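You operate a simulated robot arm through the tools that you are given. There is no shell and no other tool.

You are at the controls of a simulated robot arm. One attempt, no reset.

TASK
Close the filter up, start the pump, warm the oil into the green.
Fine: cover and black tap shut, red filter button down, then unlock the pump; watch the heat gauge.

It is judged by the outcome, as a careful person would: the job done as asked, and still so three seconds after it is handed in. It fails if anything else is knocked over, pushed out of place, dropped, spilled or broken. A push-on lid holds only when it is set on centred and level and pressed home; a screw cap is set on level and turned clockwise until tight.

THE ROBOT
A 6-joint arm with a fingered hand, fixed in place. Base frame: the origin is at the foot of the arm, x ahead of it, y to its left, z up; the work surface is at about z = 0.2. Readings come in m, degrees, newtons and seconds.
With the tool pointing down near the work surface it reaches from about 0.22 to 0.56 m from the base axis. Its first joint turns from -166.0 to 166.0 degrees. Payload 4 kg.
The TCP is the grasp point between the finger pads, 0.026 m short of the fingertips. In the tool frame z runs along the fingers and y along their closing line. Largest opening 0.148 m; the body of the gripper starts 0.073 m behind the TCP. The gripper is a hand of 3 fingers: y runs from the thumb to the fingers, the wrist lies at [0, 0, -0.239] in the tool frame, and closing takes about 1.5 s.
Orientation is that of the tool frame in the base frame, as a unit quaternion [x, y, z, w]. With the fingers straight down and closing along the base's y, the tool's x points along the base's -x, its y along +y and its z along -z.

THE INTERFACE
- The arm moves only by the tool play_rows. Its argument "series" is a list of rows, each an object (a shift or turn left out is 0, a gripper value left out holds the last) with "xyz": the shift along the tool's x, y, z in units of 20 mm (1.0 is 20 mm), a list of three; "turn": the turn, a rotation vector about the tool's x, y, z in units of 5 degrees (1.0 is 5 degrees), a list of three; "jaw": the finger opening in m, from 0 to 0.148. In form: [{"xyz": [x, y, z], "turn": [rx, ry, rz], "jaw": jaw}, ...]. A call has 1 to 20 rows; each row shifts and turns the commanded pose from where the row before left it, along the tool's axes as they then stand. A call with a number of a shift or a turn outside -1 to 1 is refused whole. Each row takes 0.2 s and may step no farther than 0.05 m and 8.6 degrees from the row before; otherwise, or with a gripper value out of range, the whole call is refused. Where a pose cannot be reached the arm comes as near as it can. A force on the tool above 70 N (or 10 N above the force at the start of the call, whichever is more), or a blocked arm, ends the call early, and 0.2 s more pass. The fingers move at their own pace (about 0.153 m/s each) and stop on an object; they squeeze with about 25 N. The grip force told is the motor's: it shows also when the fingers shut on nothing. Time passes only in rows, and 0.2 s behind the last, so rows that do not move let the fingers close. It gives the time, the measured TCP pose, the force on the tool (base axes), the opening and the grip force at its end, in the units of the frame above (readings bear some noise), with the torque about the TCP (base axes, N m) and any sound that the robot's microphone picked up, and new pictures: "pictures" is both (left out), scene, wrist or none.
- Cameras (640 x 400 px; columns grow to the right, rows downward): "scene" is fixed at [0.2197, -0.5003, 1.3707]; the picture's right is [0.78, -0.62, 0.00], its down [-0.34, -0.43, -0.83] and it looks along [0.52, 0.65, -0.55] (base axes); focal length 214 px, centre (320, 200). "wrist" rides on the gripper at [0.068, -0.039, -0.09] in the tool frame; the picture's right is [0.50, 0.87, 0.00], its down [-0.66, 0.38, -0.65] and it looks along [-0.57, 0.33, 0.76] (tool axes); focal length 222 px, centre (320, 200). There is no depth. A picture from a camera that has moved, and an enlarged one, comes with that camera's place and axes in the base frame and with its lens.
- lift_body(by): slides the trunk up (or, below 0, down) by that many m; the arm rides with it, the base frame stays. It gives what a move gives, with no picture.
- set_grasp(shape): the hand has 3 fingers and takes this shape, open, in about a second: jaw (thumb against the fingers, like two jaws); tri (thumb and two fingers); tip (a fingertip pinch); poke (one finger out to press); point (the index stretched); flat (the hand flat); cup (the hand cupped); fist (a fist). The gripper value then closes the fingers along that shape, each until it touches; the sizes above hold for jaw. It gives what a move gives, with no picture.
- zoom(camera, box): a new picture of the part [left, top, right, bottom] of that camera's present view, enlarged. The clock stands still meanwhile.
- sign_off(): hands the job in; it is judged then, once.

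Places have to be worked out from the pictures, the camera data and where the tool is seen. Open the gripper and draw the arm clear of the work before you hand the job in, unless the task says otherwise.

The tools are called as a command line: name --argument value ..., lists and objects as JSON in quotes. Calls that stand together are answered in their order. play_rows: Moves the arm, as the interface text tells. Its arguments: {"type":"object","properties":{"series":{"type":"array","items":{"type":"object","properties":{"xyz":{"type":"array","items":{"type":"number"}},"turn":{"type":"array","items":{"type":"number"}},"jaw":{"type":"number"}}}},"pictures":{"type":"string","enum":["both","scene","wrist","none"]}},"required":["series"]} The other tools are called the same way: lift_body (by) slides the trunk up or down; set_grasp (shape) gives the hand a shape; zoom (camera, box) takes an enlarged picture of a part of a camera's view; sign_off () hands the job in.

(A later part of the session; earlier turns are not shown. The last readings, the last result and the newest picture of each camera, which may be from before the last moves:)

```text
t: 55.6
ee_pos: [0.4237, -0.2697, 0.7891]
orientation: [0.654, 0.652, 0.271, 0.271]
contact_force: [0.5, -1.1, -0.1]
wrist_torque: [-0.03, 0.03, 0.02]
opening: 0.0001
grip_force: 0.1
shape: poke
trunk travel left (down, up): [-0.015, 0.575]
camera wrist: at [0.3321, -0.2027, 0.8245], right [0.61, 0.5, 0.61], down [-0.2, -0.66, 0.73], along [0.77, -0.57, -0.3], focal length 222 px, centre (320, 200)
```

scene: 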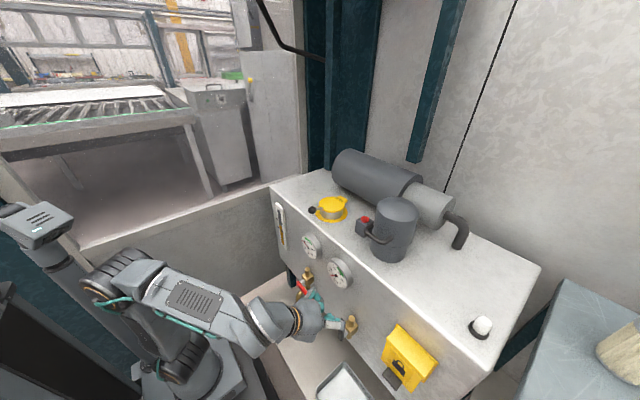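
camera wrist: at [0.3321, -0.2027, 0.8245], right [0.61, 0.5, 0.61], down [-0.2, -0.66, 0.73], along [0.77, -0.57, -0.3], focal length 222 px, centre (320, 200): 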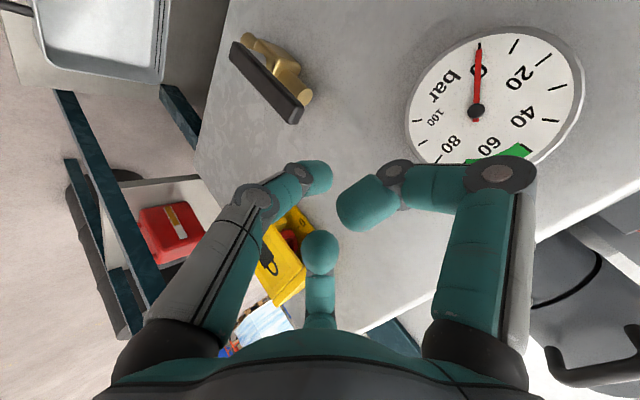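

I zoom in on the tap again from this nearer viewpoint to refine its position.

zoom --camera "wrist" --box '[220, 20, 340, 140]'

zoom --camera "scene" --box '[310, 290, 390, 370]'

zoom --camera "wrist" --box '[230, 160, 350, 320]'

```text
3.33 times, centred on (280, 80) of wrist
camera zoom: at [0.3321, -0.2027, 0.8245], right [0.61, 0.5, 0.61], down [-0.2, -0.66, 0.73], along [0.77, -0.57, -0.3], focal length 740 px, centre (453, 600)
```

zoom: 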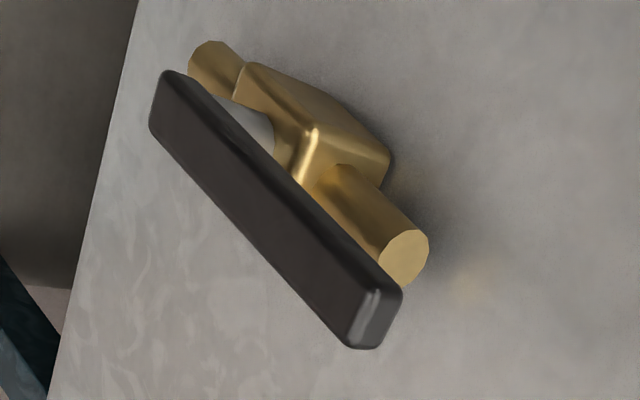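

```text
5.00 times, centred on (350, 330) of scene
camera zoom: at [0.2197, -0.5003, 1.3707], right [0.78, -0.62, 0.0], down [-0.34, -0.43, -0.83], along [0.52, 0.65, -0.55], focal length 1072 px, centre (170, -450)
```

zoom: 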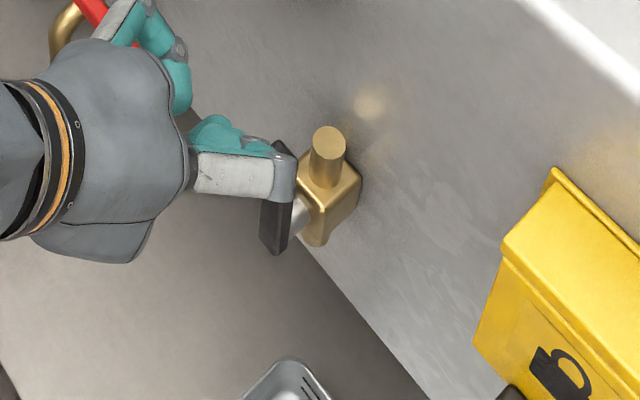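

```text
2.50 times, centred on (290, 240) of wrist
camera zoom: at [0.3321, -0.2027, 0.8245], right [0.61, 0.5, 0.61], down [-0.2, -0.66, 0.73], along [0.77, -0.57, -0.3], focal length 555 px, centre (395, 100)
```

zoom: 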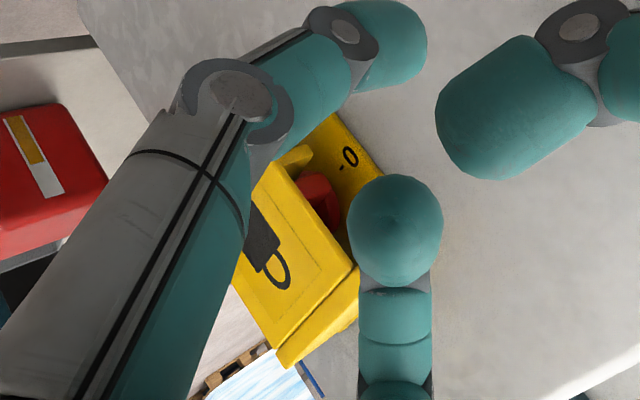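

The box hides a red rotary switch on a plate marked "0", so the flap has to be opened and the knob turned. First the tap: I bring the fingertip beside the upper part of the handle on its +y side.

play_rows --series '[{"xyz": [0.75, 0, 0]}, {"xyz": [0.75, 0, 0]}, {"xyz": [0, -0.212, 0.99]}, {"xyz": [0, -0.212, 0.99]}, {"xyz": [0, -0.212, 0.99]}]'

zoom --camera "scene" --box '[310, 280, 390, 360]'

zoom --camera "wrist" --box '[200, 50, 400, 250]'

```text
t: 56.9
ee_pos: [0.4538, -0.2391, 0.7357]
orientation: [0.653, 0.653, 0.271, 0.272]
contact_force: [-0.2, -1.0, 0.1]
wrist_torque: [-0.03, -0.03, 0.01]
opening: 0.0003
grip_force: 0.1
shape: poke
trunk travel left (down, up): [-0.015, 0.575]
camera wrist: at [0.3634, -0.1718, 0.7734], right [0.61, 0.5, 0.61], down [-0.2, -0.66, 0.73], along [0.77, -0.57, -0.3], focal length 222 px, centre (320, 200)
```

scene: 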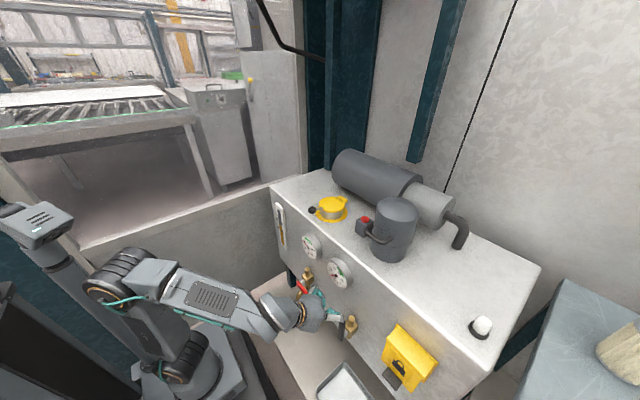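
wrist: 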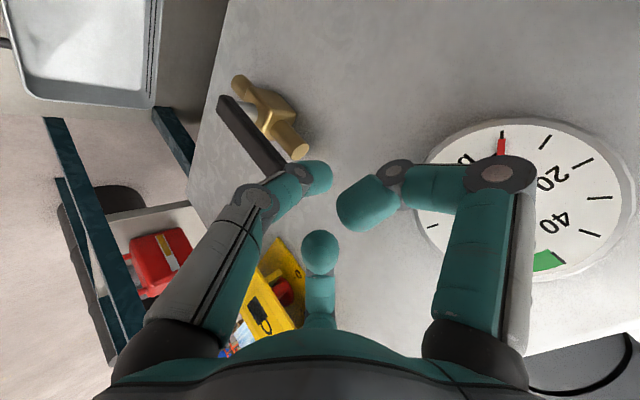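

```text
5.00 times, centred on (350, 320) of scene
camera zoom: at [0.2197, -0.5003, 1.3707], right [0.78, -0.62, 0.0], down [-0.34, -0.43, -0.83], along [0.52, 0.65, -0.55], focal length 1072 px, centre (170, -400)
```

zoom: 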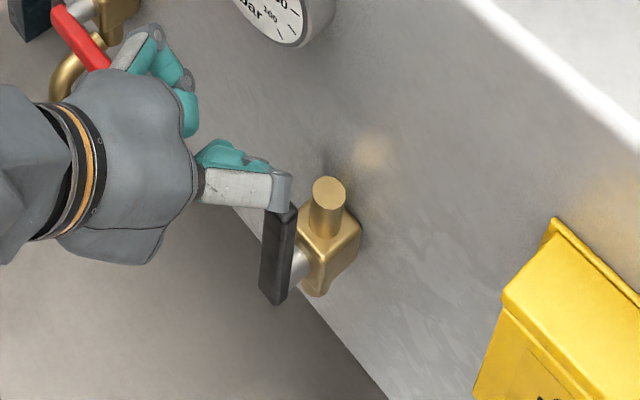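

```text
2.00 times, centred on (300, 150) of wrist
camera zoom: at [0.3634, -0.1718, 0.7734], right [0.61, 0.5, 0.61], down [-0.2, -0.66, 0.73], along [0.77, -0.57, -0.3], focal length 444 px, centre (360, 300)
```

zoom: 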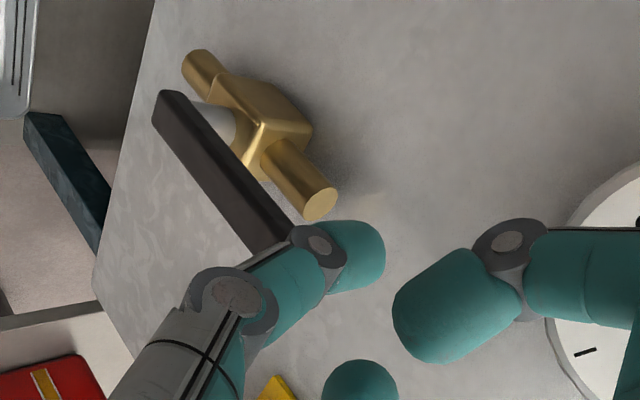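

The fingertip is just above and to the +y side of the handle. I go down two more steps and look.

play_rows --series '[{"xyz": [0, -0.1, 0.9]}, {"xyz": [0, -0.1, 0.9]}]'

zoom --camera "wrist" --box '[200, 50, 400, 250]'

zoom --camera "scene" --box '[310, 280, 390, 360]'

```text
t: 57.5
ee_pos: [0.4777, -0.2401, 0.7088]
orientation: [0.654, 0.652, 0.272, 0.271]
contact_force: [0.2, -0.4, 0.0]
wrist_torque: [0.04, 0.02, -0.01]
opening: 0.0001
grip_force: 0.0
shape: poke
trunk travel left (down, up): [-0.015, 0.575]
camera wrist: at [0.3867, -0.1732, 0.7453], right [0.61, 0.5, 0.61], down [-0.2, -0.66, 0.73], along [0.77, -0.57, -0.3], focal length 222 px, centre (320, 200)
```

scene: 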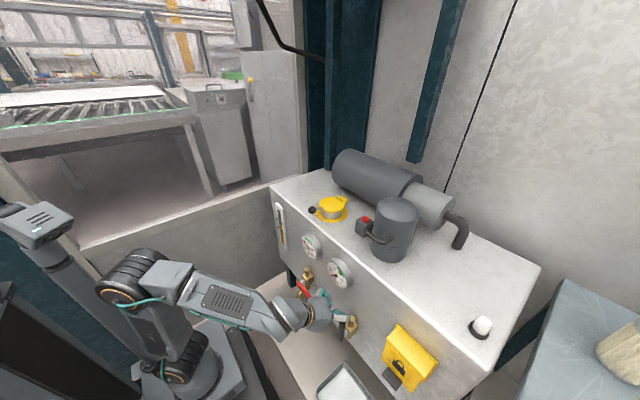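
wrist: 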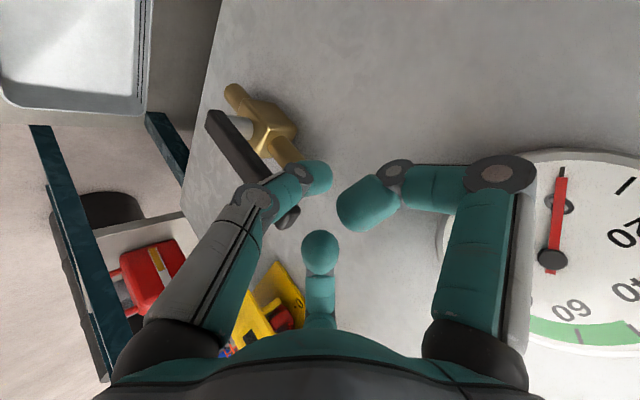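

```text
2.00 times, centred on (300, 150) of wrist
camera zoom: at [0.3867, -0.1732, 0.7453], right [0.61, 0.5, 0.61], down [-0.2, -0.66, 0.73], along [0.77, -0.57, -0.3], focal length 444 px, centre (360, 300)
```

zoom: 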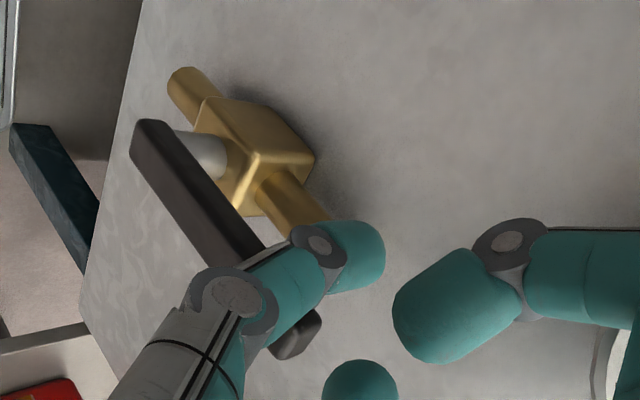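

```text
5.00 times, centred on (350, 320) of scene
camera zoom: at [0.2197, -0.5003, 1.3707], right [0.78, -0.62, 0.0], down [-0.34, -0.43, -0.83], along [0.52, 0.65, -0.55], focal length 1072 px, centre (170, -400)
```

zoom: 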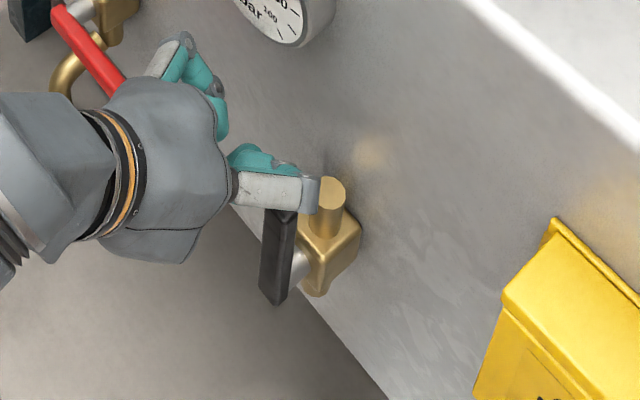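

The finger is beside the handle top. I push toward −y in small steps and watch for the handle to turn.

play_rows --series '[{"xyz": [-0.5, 0, 0.1]}, {"xyz": [-0.5, 0, 0.1]}, {"xyz": [-0.5, 0, 0.1]}]'

zoom --camera "wrist" --box '[200, 50, 400, 250]'

zoom --camera "scene" --box '[310, 280, 390, 360]'

```text
t: 58.2
ee_pos: [0.4833, -0.2703, 0.7048]
orientation: [0.654, 0.652, 0.271, 0.271]
contact_force: [0.0, 0.3, 0.5]
wrist_torque: [-0.03, 0.02, -0.01]
opening: 0.0
grip_force: 0.1
shape: poke
trunk travel left (down, up): [-0.015, 0.575]
camera wrist: at [0.3917, -0.2022, 0.7407], right [0.61, 0.5, 0.61], down [-0.2, -0.66, 0.73], along [0.77, -0.57, -0.3], focal length 222 px, centre (320, 200)
```

scene: 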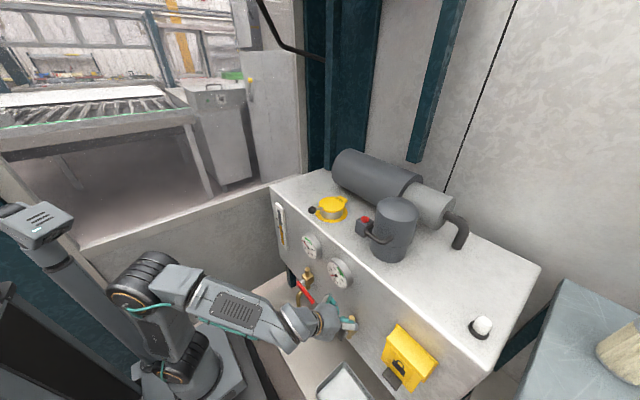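
wrist: 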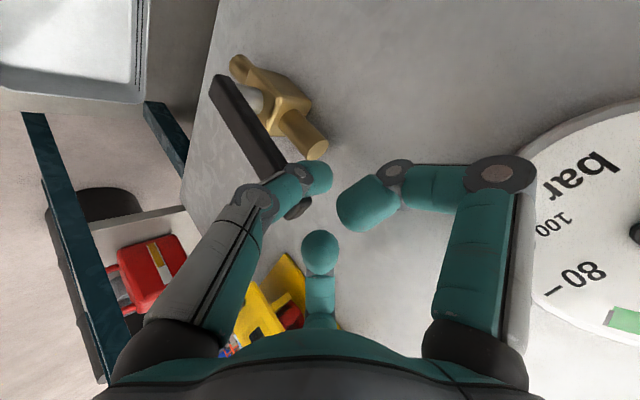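

```text
2.00 times, centred on (300, 150) of wrist
camera zoom: at [0.3917, -0.2022, 0.7407], right [0.61, 0.5, 0.61], down [-0.2, -0.66, 0.73], along [0.77, -0.57, -0.3], focal length 444 px, centre (360, 300)
```

zoom: 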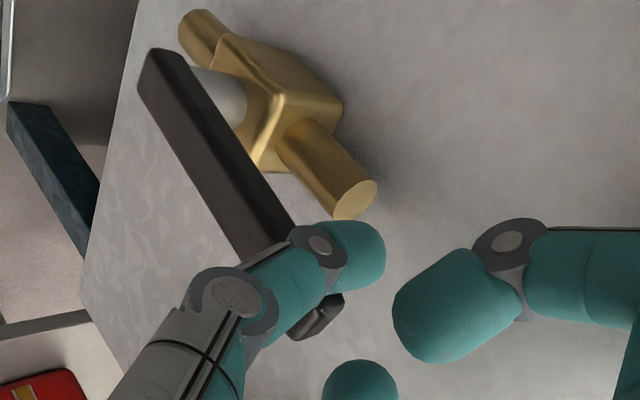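

```text
5.00 times, centred on (350, 320) of scene
camera zoom: at [0.2197, -0.5003, 1.3707], right [0.78, -0.62, 0.0], down [-0.34, -0.43, -0.83], along [0.52, 0.65, -0.55], focal length 1072 px, centre (170, -400)
```

zoom: 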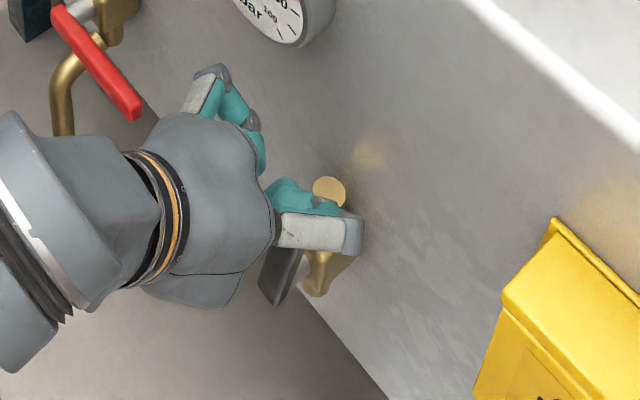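

The handle has already begun to turn with almost no force. I follow its arc around the pivot, working closer to the pivot toward the end to stay clear of the yellow box.

play_rows --series '[{"xyz": [-0.6, -0.088, 0.088]}, {"xyz": [-0.6, -0.088, 0.088]}, {"xyz": [-0.475, -0.26, 0.26]}, {"xyz": [-0.475, -0.26, 0.26]}]'

zoom --camera "wrist" --box '[200, 0, 400, 250]'

zoom --camera "scene" --box '[310, 280, 410, 380]'

```text
t: 59.2
ee_pos: [0.4837, -0.3127, 0.6854]
orientation: [0.654, 0.652, 0.271, 0.271]
contact_force: [-0.4, 0.6, 0.5]
wrist_torque: [-0.01, 0.02, -0.04]
opening: 0.0
grip_force: 0.1
shape: poke
trunk travel left (down, up): [-0.015, 0.575]
camera wrist: at [0.3913, -0.2466, 0.7216], right [0.61, 0.5, 0.61], down [-0.2, -0.66, 0.73], along [0.77, -0.57, -0.3], focal length 222 px, centre (320, 200)
```

scene: 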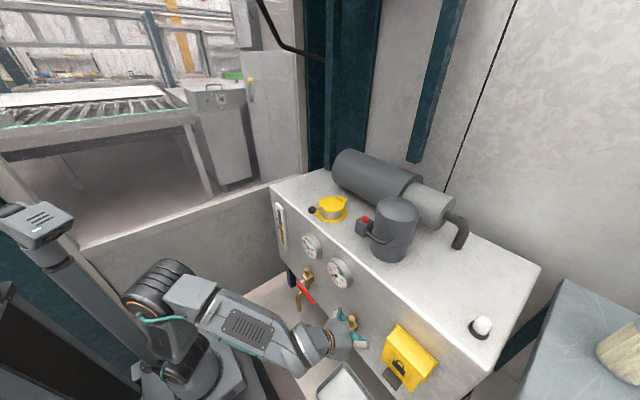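
wrist: 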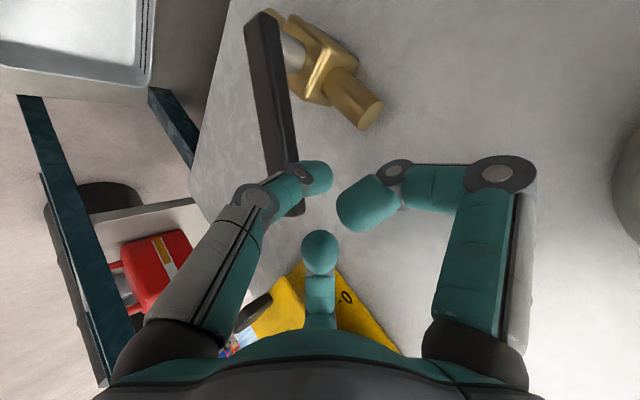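

```text
1.60 times, centred on (300, 125) of wrist
camera zoom: at [0.3913, -0.2466, 0.7216], right [0.61, 0.5, 0.61], down [-0.2, -0.66, 0.73], along [0.77, -0.57, -0.3], focal length 355 px, centre (352, 320)
```

zoom: 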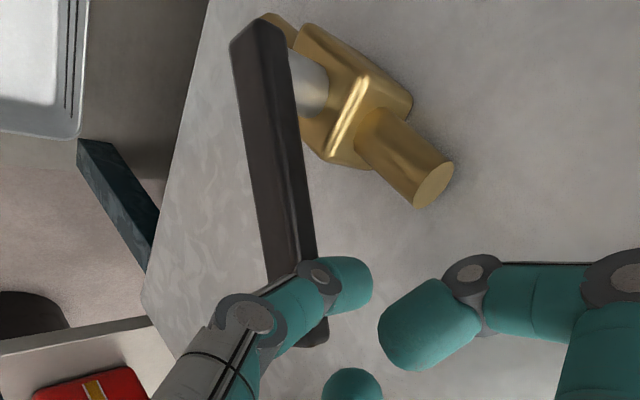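

```text
4.00 times, centred on (360, 330) of scene
camera zoom: at [0.2197, -0.5003, 1.3707], right [0.78, -0.62, 0.0], down [-0.34, -0.43, -0.83], along [0.52, 0.65, -0.55], focal length 858 px, centre (160, -320)
```

zoom: 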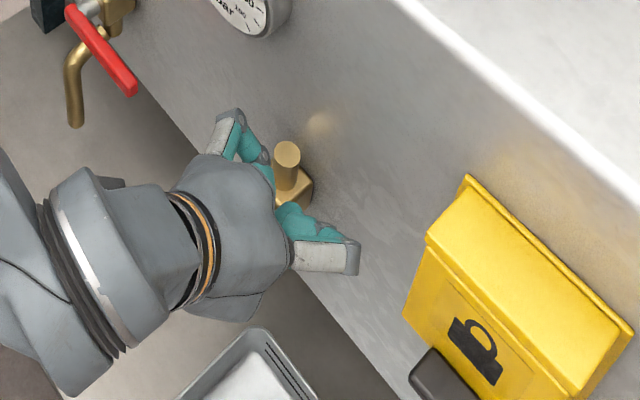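

The handle is turning as planned, roughly half way. I continue the arc.

play_rows --series '[{"xyz": [-0.2975, -0.325, 0.325]}, {"xyz": [-0.2975, -0.325, 0.325]}, {"xyz": [-0.135, -0.341, 0.341]}, {"xyz": [-0.135, -0.341, 0.341]}]'

zoom --camera "wrist" --box '[200, 0, 400, 250]'

zoom --camera "scene" --box '[310, 280, 410, 380]'

```text
t: 60.2
ee_pos: [0.4823, -0.3303, 0.6486]
orientation: [0.653, 0.653, 0.271, 0.271]
contact_force: [1.1, 0.1, -0.6]
wrist_torque: [0.02, -0.03, -0.03]
opening: 0.0001
grip_force: 0.1
shape: poke
trunk travel left (down, up): [-0.015, 0.575]
camera wrist: at [0.3918, -0.2638, 0.6839], right [0.61, 0.5, 0.61], down [-0.2, -0.66, 0.73], along [0.77, -0.57, -0.3], focal length 222 px, centre (320, 200)
```

scene: 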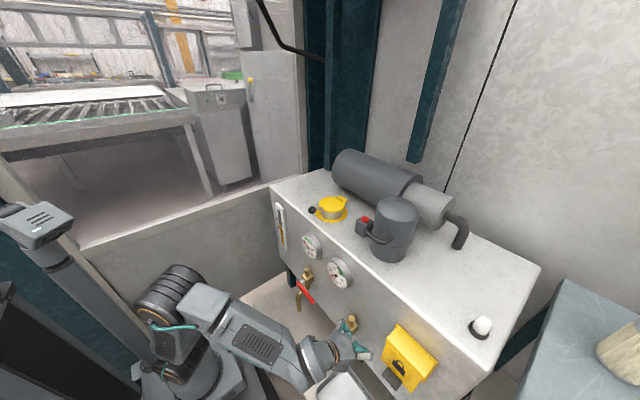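
wrist: 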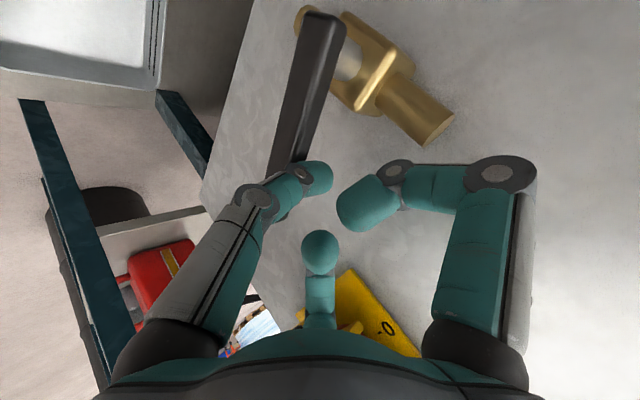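

```text
1.60 times, centred on (300, 125) of wrist
camera zoom: at [0.3918, -0.2638, 0.6839], right [0.61, 0.5, 0.61], down [-0.2, -0.66, 0.73], along [0.77, -0.57, -0.3], focal length 355 px, centre (352, 320)
```

zoom: 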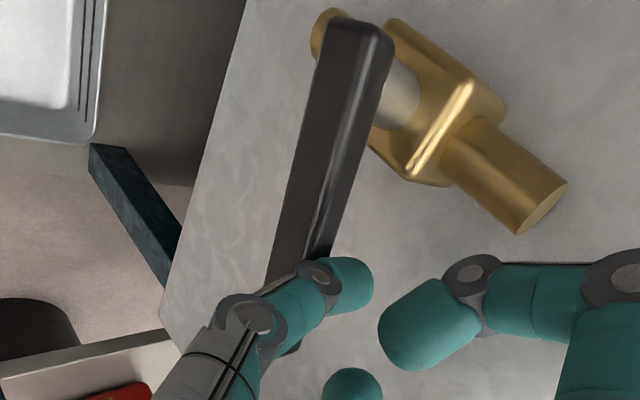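

```text
4.00 times, centred on (360, 330) of scene
camera zoom: at [0.2197, -0.5003, 1.3707], right [0.78, -0.62, 0.0], down [-0.34, -0.43, -0.83], along [0.52, 0.65, -0.55], focal length 858 px, centre (160, -320)
```

zoom: 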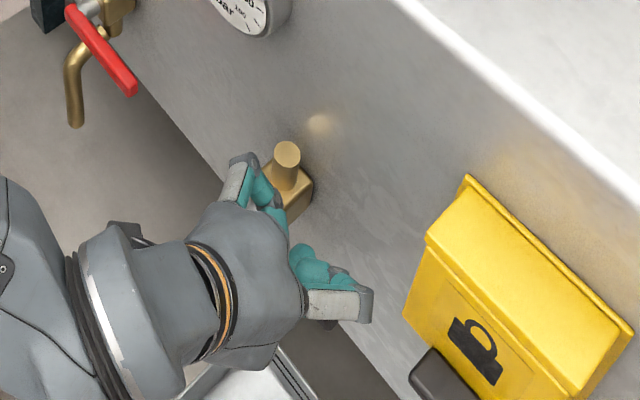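

It is close to horizontal with no resistance yet. I push down further in small steps until it stops.

play_rows --series '[{"xyz": [-0.05, -0.3, 0.3]}, {"xyz": [0, -0.3, 0.3]}, {"xyz": [0, -0.2, 0.2]}]'

zoom --camera "wrist" --box '[200, 0, 400, 250]'

```text
t: 61.0
ee_pos: [0.4822, -0.3316, 0.6274]
orientation: [0.654, 0.651, 0.271, 0.272]
contact_force: [-10.0, -1.5, 14.9]
wrist_torque: [-0.02, 0.24, 0.0]
opening: 0.0
grip_force: 0.1
shape: poke
trunk travel left (down, up): [-0.015, 0.575]
camera wrist: at [0.3909, -0.264, 0.6624], right [0.61, 0.5, 0.61], down [-0.2, -0.65, 0.73], along [0.77, -0.57, -0.3], focal length 222 px, centre (320, 200)
```

scene: 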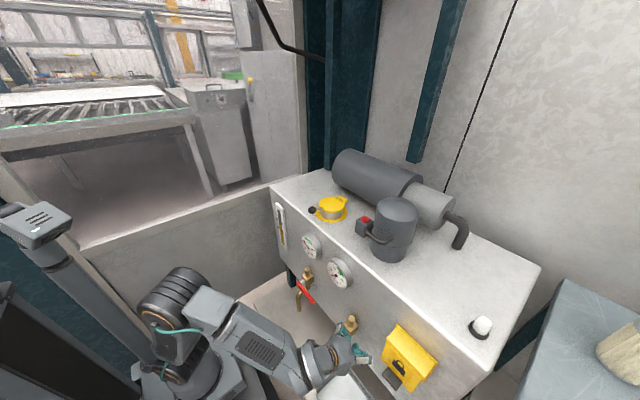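
wrist: 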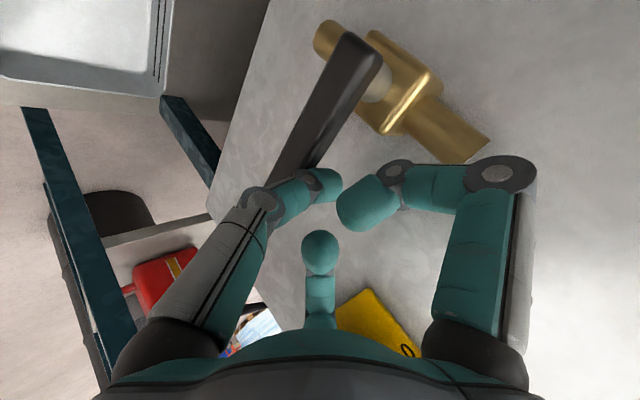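

```text
1.60 times, centred on (300, 125) of wrist
camera zoom: at [0.3909, -0.264, 0.6624], right [0.61, 0.5, 0.61], down [-0.2, -0.65, 0.73], along [0.77, -0.57, -0.3], focal length 355 px, centre (352, 320)
```

zoom: 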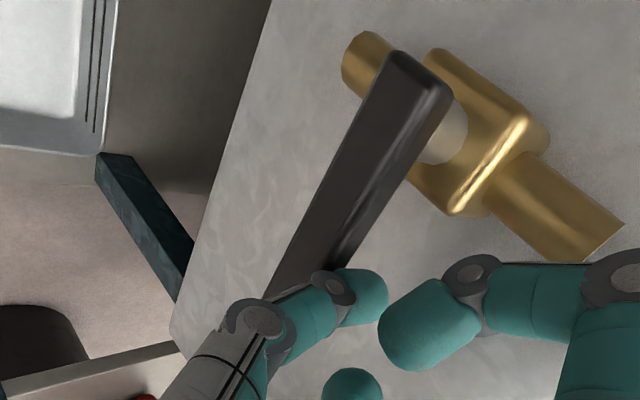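

Firm resistance now (18 N), so the handle has hit its stop. I back the hand off and check the tap.

play_rows --series '[{"xyz": [0, 0.2, -0.3]}, {"xyz": [0, 0.2, -1]}, {"xyz": [0, 0, -1]}, {"xyz": [0, 0, -1]}, {"xyz": [0, 0, -1]}, {"xyz": [0, 0, -1]}]'

zoom --camera "scene" --box '[280, 260, 410, 380]'

zoom --camera "wrist" --box '[200, 0, 400, 250]'

```text
t: 62.5
ee_pos: [0.4151, -0.3315, 0.7058]
orientation: [0.654, 0.652, 0.271, 0.271]
contact_force: [0.3, 0.2, -0.2]
wrist_torque: [0.02, 0.01, 0.0]
opening: 0.0
grip_force: 0.0
shape: poke
trunk travel left (down, up): [-0.015, 0.575]
camera wrist: at [0.3237, -0.2646, 0.7417], right [0.61, 0.5, 0.61], down [-0.2, -0.66, 0.73], along [0.77, -0.57, -0.3], focal length 222 px, centre (320, 200)
```

scene: 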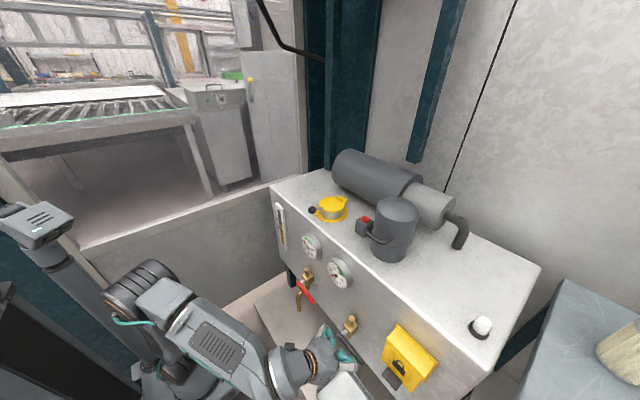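
wrist: 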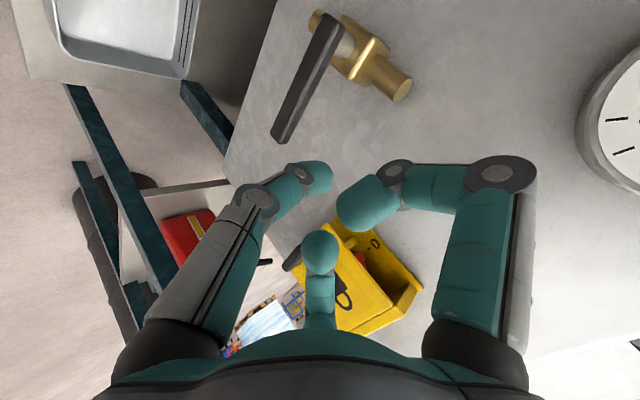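

```text
3.33 times, centred on (345, 320) of scene
camera zoom: at [0.2197, -0.5003, 1.3707], right [0.78, -0.62, 0.0], down [-0.34, -0.43, -0.83], along [0.52, 0.65, -0.55], focal length 715 px, centre (237, -200)
```

zoom: 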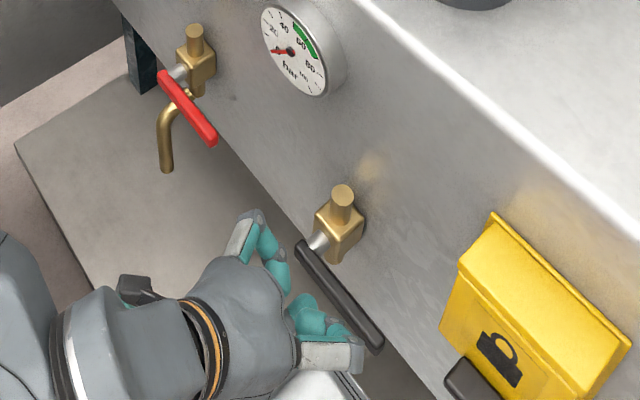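

```text
1.60 times, centred on (300, 125) of wrist
camera zoom: at [0.3237, -0.2646, 0.7417], right [0.61, 0.5, 0.61], down [-0.2, -0.66, 0.73], along [0.77, -0.57, -0.3], focal length 355 px, centre (352, 320)
```

zoom: 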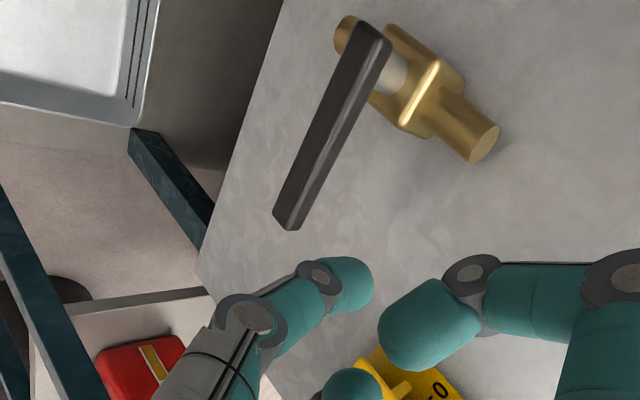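

The black tap is now horizontal, parallel to the shut red tap. Next I move up and to the right to see into the yellow box.

play_rows --series '[{"xyz": [-0.857, 0.58, -0.68]}, {"xyz": [-0.857, 0.58, -0.68]}, {"xyz": [-0.857, 0.58, -0.68]}, {"xyz": [-0.857, 0.58, -0.68]}, {"xyz": [-0.857, 0.58, -0.68]}, {"xyz": [-0.857, 0.58, -0.68]}, {"xyz": [-0.857, 0.58, -0.68]}]'

zoom --camera "wrist" --box '[180, 0, 400, 220]'

zoom --camera "scene" --box '[360, 300, 460, 400]'

```text
t: 64.0
ee_pos: [0.4042, -0.4519, 0.8306]
orientation: [0.654, 0.652, 0.271, 0.27]
contact_force: [0.5, -0.1, 0.0]
wrist_torque: [0.04, 0.03, -0.02]
opening: 0.0
grip_force: 0.1
shape: poke
trunk travel left (down, up): [-0.015, 0.575]
camera wrist: at [0.3124, -0.3835, 0.8671], right [0.61, 0.5, 0.61], down [-0.2, -0.66, 0.73], along [0.77, -0.57, -0.3], focal length 222 px, centre (320, 200)
```

scene: 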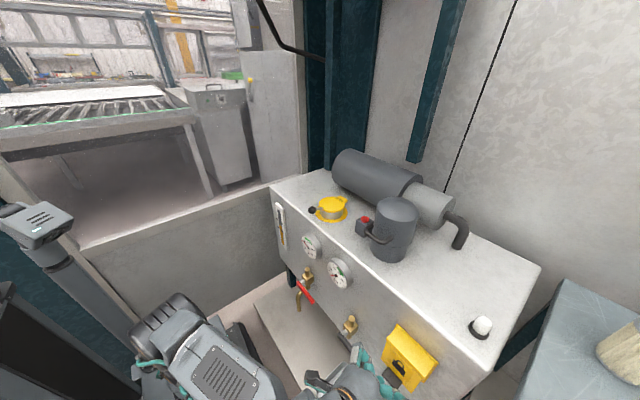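
wrist: 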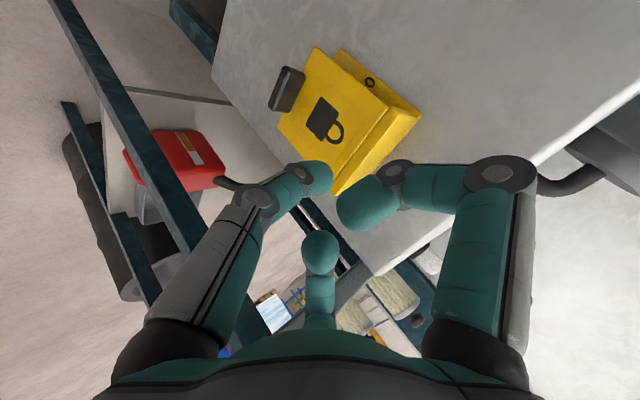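

```text
1.82 times, centred on (290, 110) of wrist
camera zoom: at [0.3124, -0.3835, 0.8671], right [0.61, 0.5, 0.61], down [-0.2, -0.66, 0.73], along [0.77, -0.57, -0.3], focal length 404 px, centre (374, 364)
```

zoom: 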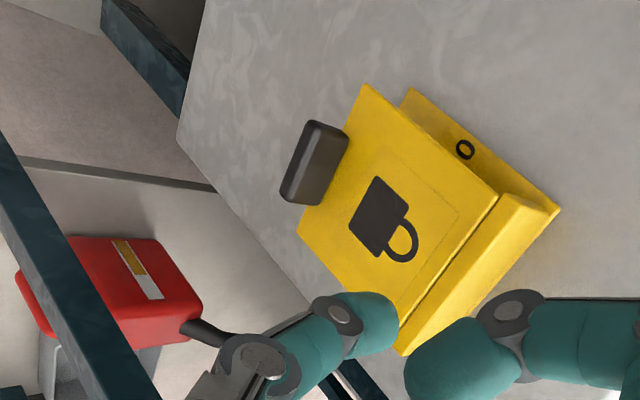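

```text
4.00 times, centred on (410, 350) of scene
camera zoom: at [0.2197, -0.5003, 1.3707], right [0.78, -0.62, 0.0], down [-0.34, -0.43, -0.83], along [0.52, 0.65, -0.55], focal length 858 px, centre (-40, -400)
```

zoom: 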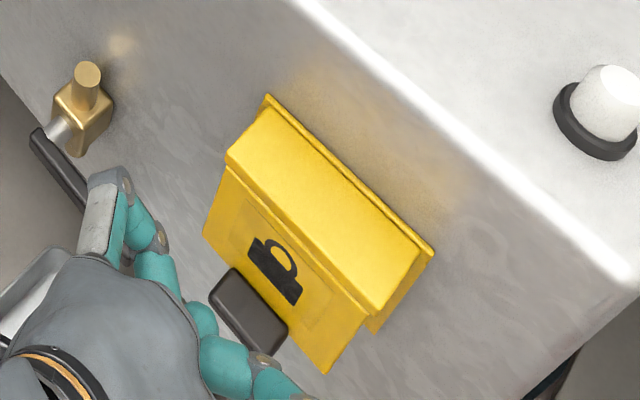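

The box has a fixed roof and a front flap with a lip tab at the bottom, at about (0.49,-0.454,0.697). The flap hinges along the roof's front edge near (0.508, z 0.785). I tilt the tool nearly horizontal so a finger can lift the tab from below.

play_rows --series '[{"xyz": [0, 0, -0.5], "turn": [-1, 0, 0]}, {"xyz": [0, 0, -0.5], "turn": [-1, 0, 0]}, {"turn": [-1, 0, 0]}, {"turn": [-1, 0, 0]}, {"turn": [-1, 0, 0]}, {"turn": [-1, 0, 0]}, {"turn": [-1, 0, 0]}, {"turn": [-1, 0, 0]}]'

zoom --camera "wrist" --box '[120, 0, 400, 200]'

zoom --camera "scene" --box '[340, 300, 460, 400]'

```text
t: 65.8
ee_pos: [0.3899, -0.451, 0.8433]
orientation: [0.521, 0.52, 0.478, 0.479]
contact_force: [-0.9, 0.6, 0.3]
wrist_torque: [-0.01, 0.0, 0.02]
opening: 0.0
grip_force: 0.1
shape: poke
trunk travel left (down, up): [-0.015, 0.575]
camera wrist: at [0.2964, -0.3835, 0.8122], right [0.07, 0.5, 0.86], down [-0.62, -0.65, 0.43], along [0.78, -0.57, 0.26], focal length 222 px, centre (320, 200)
```

scene: 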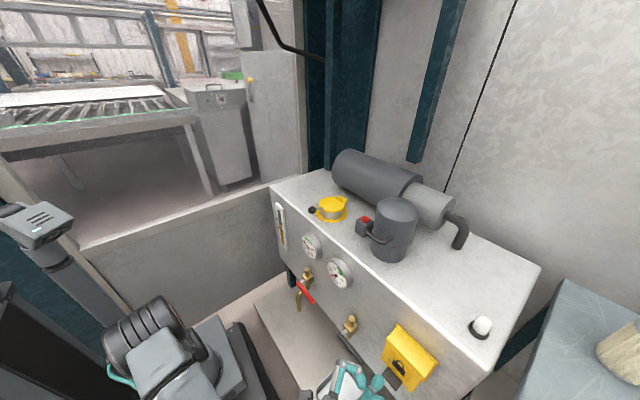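
wrist: 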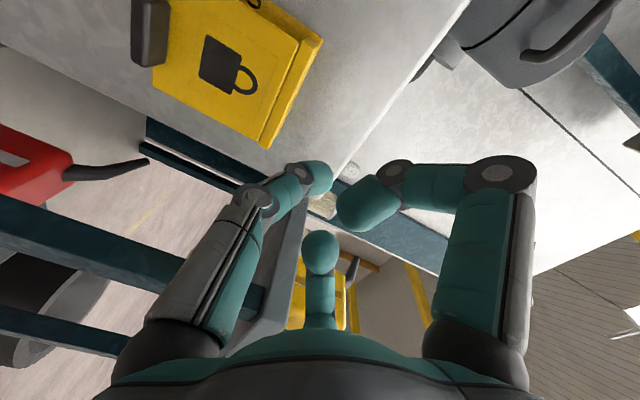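

```text
2.00 times, centred on (260, 100) of wrist
camera zoom: at [0.2964, -0.3835, 0.8122], right [0.07, 0.5, 0.86], down [-0.62, -0.65, 0.43], along [0.78, -0.57, 0.26], focal length 444 px, centre (440, 400)
```

zoom: 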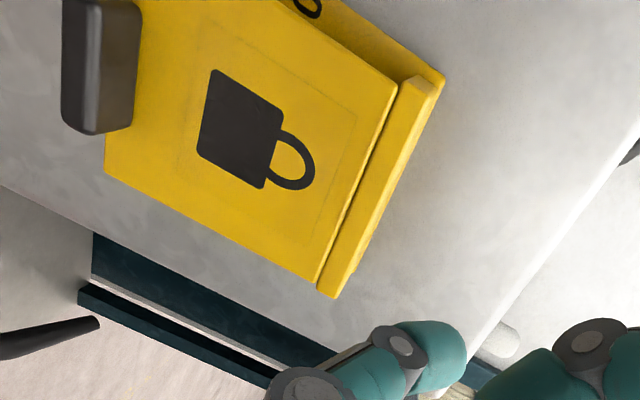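

```text
4.00 times, centred on (400, 350) of scene
camera zoom: at [0.2197, -0.5003, 1.3707], right [0.78, -0.62, 0.0], down [-0.34, -0.43, -0.83], along [0.52, 0.65, -0.55], focal length 858 px, centre (0, -400)
```

zoom: 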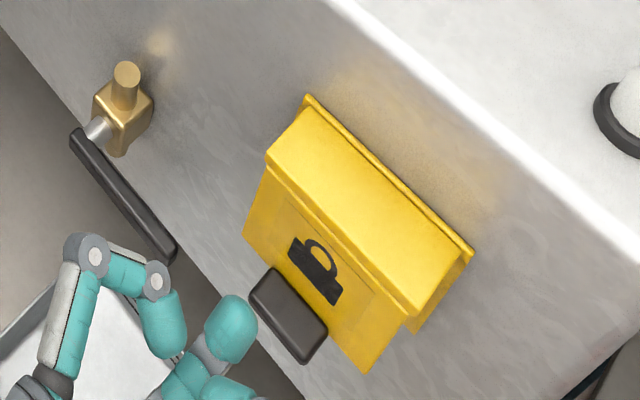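

The tab is a block roughly 3 cm tall that extends about 1.5 cm below the flap. I will hook behind it from below, so I tilt to about 105° and come down in front, staying clear of it.

play_rows --series '[{"turn": [-1, 0, 0]}, {"turn": [-1, 0, 0]}, {"turn": [-1, 0, 0]}, {"turn": [-1, 0, 0]}, {"xyz": [-0.018, -0.989, -0.135]}, {"xyz": [-0.018, -0.989, -0.135]}, {"xyz": [-0.018, -0.989, -0.135]}, {"xyz": [-0.018, -0.989, -0.135]}, {"xyz": [-0.018, -0.989, -0.135]}, {"xyz": [-0.018, -0.989, -0.135]}, {"xyz": [-0.018, -0.989, -0.135]}, {"xyz": [-0.018, -0.989, -0.135]}, {"xyz": [-0.018, -0.989, -0.135]}, {"xyz": [-0.018, -0.989, -0.135]}]'

zoom --camera "wrist" --box '[200, 0, 440, 240]'

zoom --camera "scene" --box '[340, 300, 460, 400]'

```text
t: 68.8
ee_pos: [0.4413, -0.5118, 0.7182]
orientation: [0.433, 0.429, 0.561, 0.56]
contact_force: [0.5, -0.8, 0.8]
wrist_torque: [-0.03, 0.01, 0.02]
opening: 0.0
grip_force: 0.0
shape: poke
out of reach, approached as far as the arm can: row 8, 9, 10, 11, 12, 13, 14
trunk travel left (down, up): [-0.015, 0.575]
camera wrist: at [0.3651, -0.4437, 0.6575], right [-0.22, 0.5, 0.84], down [-0.73, -0.66, 0.2], along [0.65, -0.57, 0.51], focal length 222 px, centre (320, 200)
```

scene: 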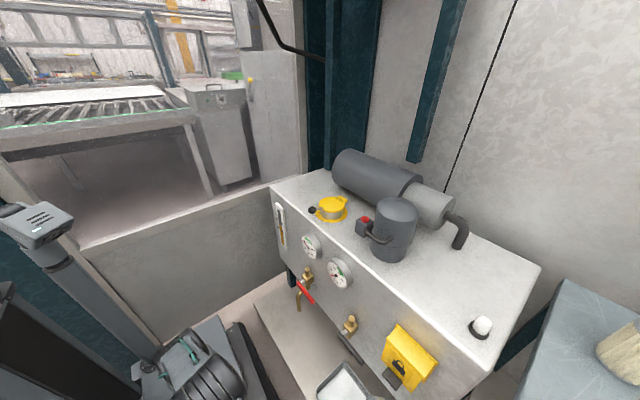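
wrist: 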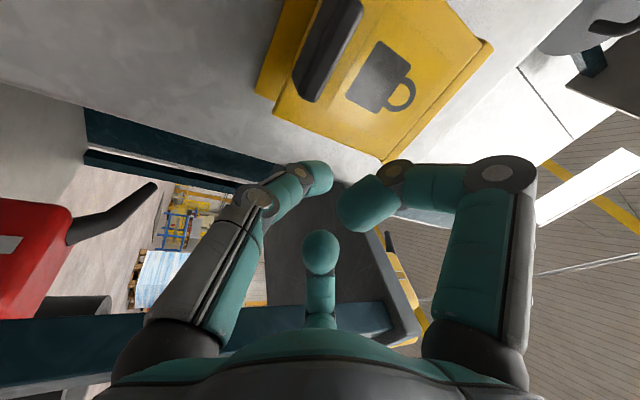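

```text
1.67 times, centred on (320, 120) of wrist
camera zoom: at [0.3651, -0.4437, 0.6575], right [-0.22, 0.5, 0.84], down [-0.73, -0.66, 0.2], along [0.65, -0.57, 0.51], focal length 370 px, centre (320, 333)
```

zoom: 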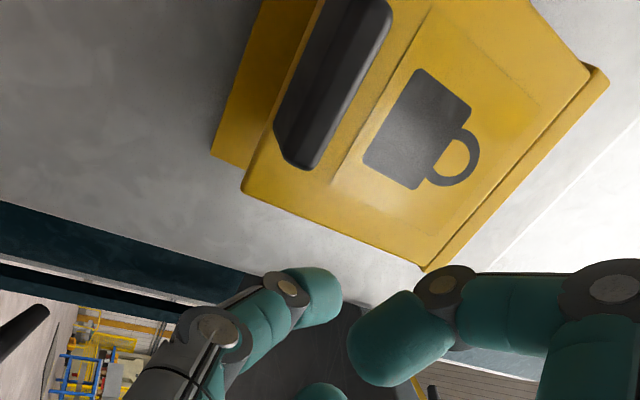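

```text
4.00 times, centred on (400, 350) of scene
camera zoom: at [0.2197, -0.5003, 1.3707], right [0.78, -0.62, 0.0], down [-0.34, -0.43, -0.83], along [0.52, 0.65, -0.55], focal length 858 px, centre (0, -400)
```

zoom: 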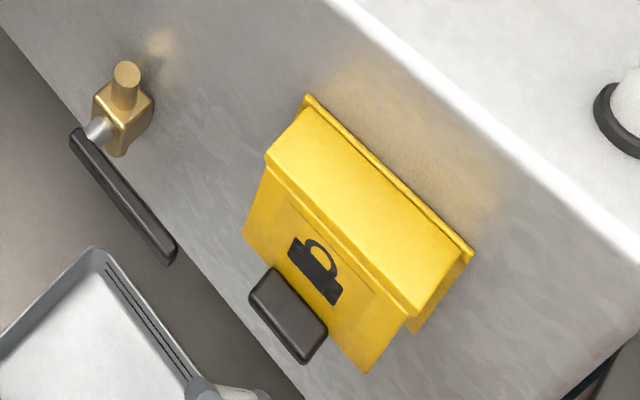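

That pose was too folded for the arm, but nothing was touched. I raise the trunk to give the elbow room and then come back down.

lift_body --by 0.3

play_rows --series '[{"xyz": [1, 0, -1], "turn": [1, 0, 0]}, {"xyz": [1, 0, -1], "turn": [1, 0, 0]}, {"xyz": [1, 0, 0]}]'

```text
t: 71.8
ee_pos: [0.442, -0.5095, 1.0195]
orientation: [0.433, 0.43, 0.562, 0.559]
contact_force: [-0.7, 0.3, 0.5]
wrist_torque: [0.05, 0.03, 0.03]
opening: 0.0
grip_force: 0.1
shape: poke
trunk travel left (down, up): [-0.315, 0.275]
```

```text
t: 72.7
ee_pos: [0.4011, -0.4512, 1.0111]
orientation: [0.48, 0.477, 0.522, 0.519]
contact_force: [-0.3, -0.7, -0.3]
wrist_torque: [0.01, 0.01, -0.02]
opening: 0.0
grip_force: 0.1
shape: poke
trunk travel left (down, up): [-0.315, 0.275]
camera wrist: at [0.3156, -0.3835, 0.9636], right [-0.07, 0.5, 0.87], down [-0.68, -0.66, 0.32], along [0.73, -0.57, 0.39], focal length 222 px, centre (320, 200)
```

scene: 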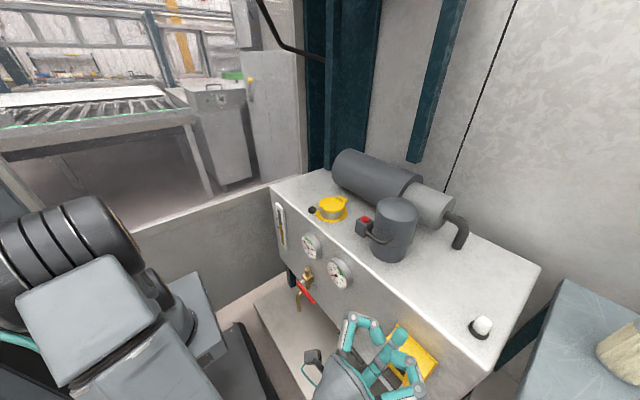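
wrist: 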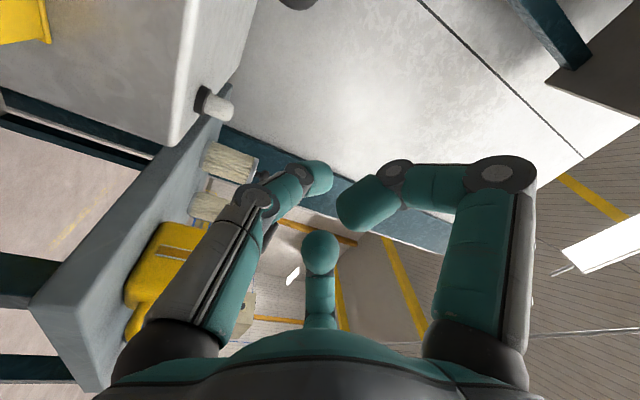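

Tilt is now 95°. I descend in front of the flap in two stages, checking reach.

play_rows --series '[{"xyz": [-0.008, -0.963, -0.045]}, {"xyz": [-0.008, -0.963, -0.045]}, {"xyz": [-0.008, -0.963, -0.045]}, {"xyz": [-0.008, -0.963, -0.045]}, {"xyz": [-0.008, -0.963, -0.045]}, {"xyz": [-0.008, -0.963, -0.045]}, {"xyz": [-0.008, -0.963, -0.045]}, {"xyz": [-0.008, -0.963, -0.045]}, {"xyz": [-0.008, -0.963, -0.045]}, {"xyz": [-0.008, -0.963, -0.045]}]' --pictures "scene"

```text
t: 74.8
ee_pos: [0.4483, -0.5355, 0.9043]
orientation: [0.481, 0.478, 0.522, 0.517]
contact_force: [0.2, 0.9, -1.2]
wrist_torque: [0.0, 0.02, -0.01]
opening: 0.0
grip_force: 0.0
shape: poke
out of reach, approached as far as the arm can: row 1, 2, 3, 4, 5, 6, 7, 8, 9, 10
trunk travel left (down, up): [-0.315, 0.275]
```

scene: 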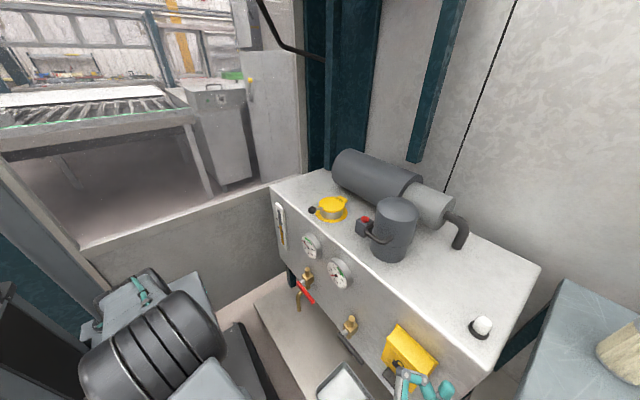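

The arm can't hold that orientation there. I switch to a more natural one: come from the left side with the tool pointing mostly −y, with the poke finger behind the flap and the curled fingers below. First I raise the trunk and bring the tool back upright.

lift_body --by 0.26

play_rows --series '[{"xyz": [1, 0, -0.5], "turn": [1, 0, 0]}, {"xyz": [1, 0, -0.5], "turn": [1, 0, 0]}, {"xyz": [1, 0, 0], "turn": [1, 0, 0]}, {"xyz": [1, 0, 0], "turn": [1, 0, 0]}, {"xyz": [1, 0, 0], "turn": [1, 0, 0]}, {"xyz": [1, 0, 0], "turn": [1, 0, 0]}, {"xyz": [1, 0, 0], "turn": [1, 0, 0]}, {"xyz": [1, 0, 0], "turn": [1, 0, 0]}, {"xyz": [1, 0, 0], "turn": [1, 0, 0]}, {"turn": [1, 0, 0]}, {"turn": [1, 0, 0]}, {"turn": [1, 0, 0]}, {"turn": [1, 0, 0]}, {"turn": [1, 0, 0]}, {"turn": [1, 0, 0]}, {"turn": [1, 0, 0]}, {"turn": [1, 0, 0]}, {"turn": [1, 0, 0]}, {"turn": [1, 0, 0]}]'

```text
t: 77.5
ee_pos: [0.4501, -0.5349, 1.1636]
orientation: [0.483, 0.477, 0.522, 0.517]
contact_force: [-0.1, 0.4, 0.1]
wrist_torque: [0.04, -0.02, 0.02]
opening: 0.0
grip_force: 0.1
shape: poke
trunk travel left (down, up): [-0.575, 0.015]
```

```text
t: 81.5
ee_pos: [0.4285, -0.3544, 1.1651]
orientation: [0.707, 0.707, 0.0, -0.007]
contact_force: [0.3, 0.0, -0.3]
wrist_torque: [-0.01, -0.04, -0.03]
opening: 0.0003
grip_force: 0.1
shape: poke
trunk travel left (down, up): [-0.575, 0.015]
camera wrist: at [0.391, -0.2894, 1.2563], right [0.87, 0.5, 0.0], down [0.38, -0.66, 0.65], along [0.32, -0.56, -0.76], focal length 222 px, centre (320, 200)
```

scene: 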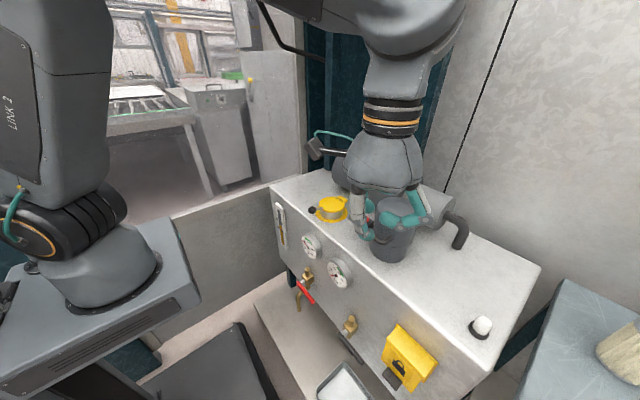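
wrist: 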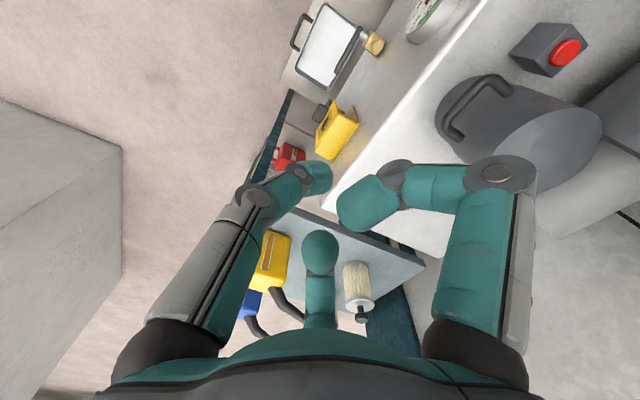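

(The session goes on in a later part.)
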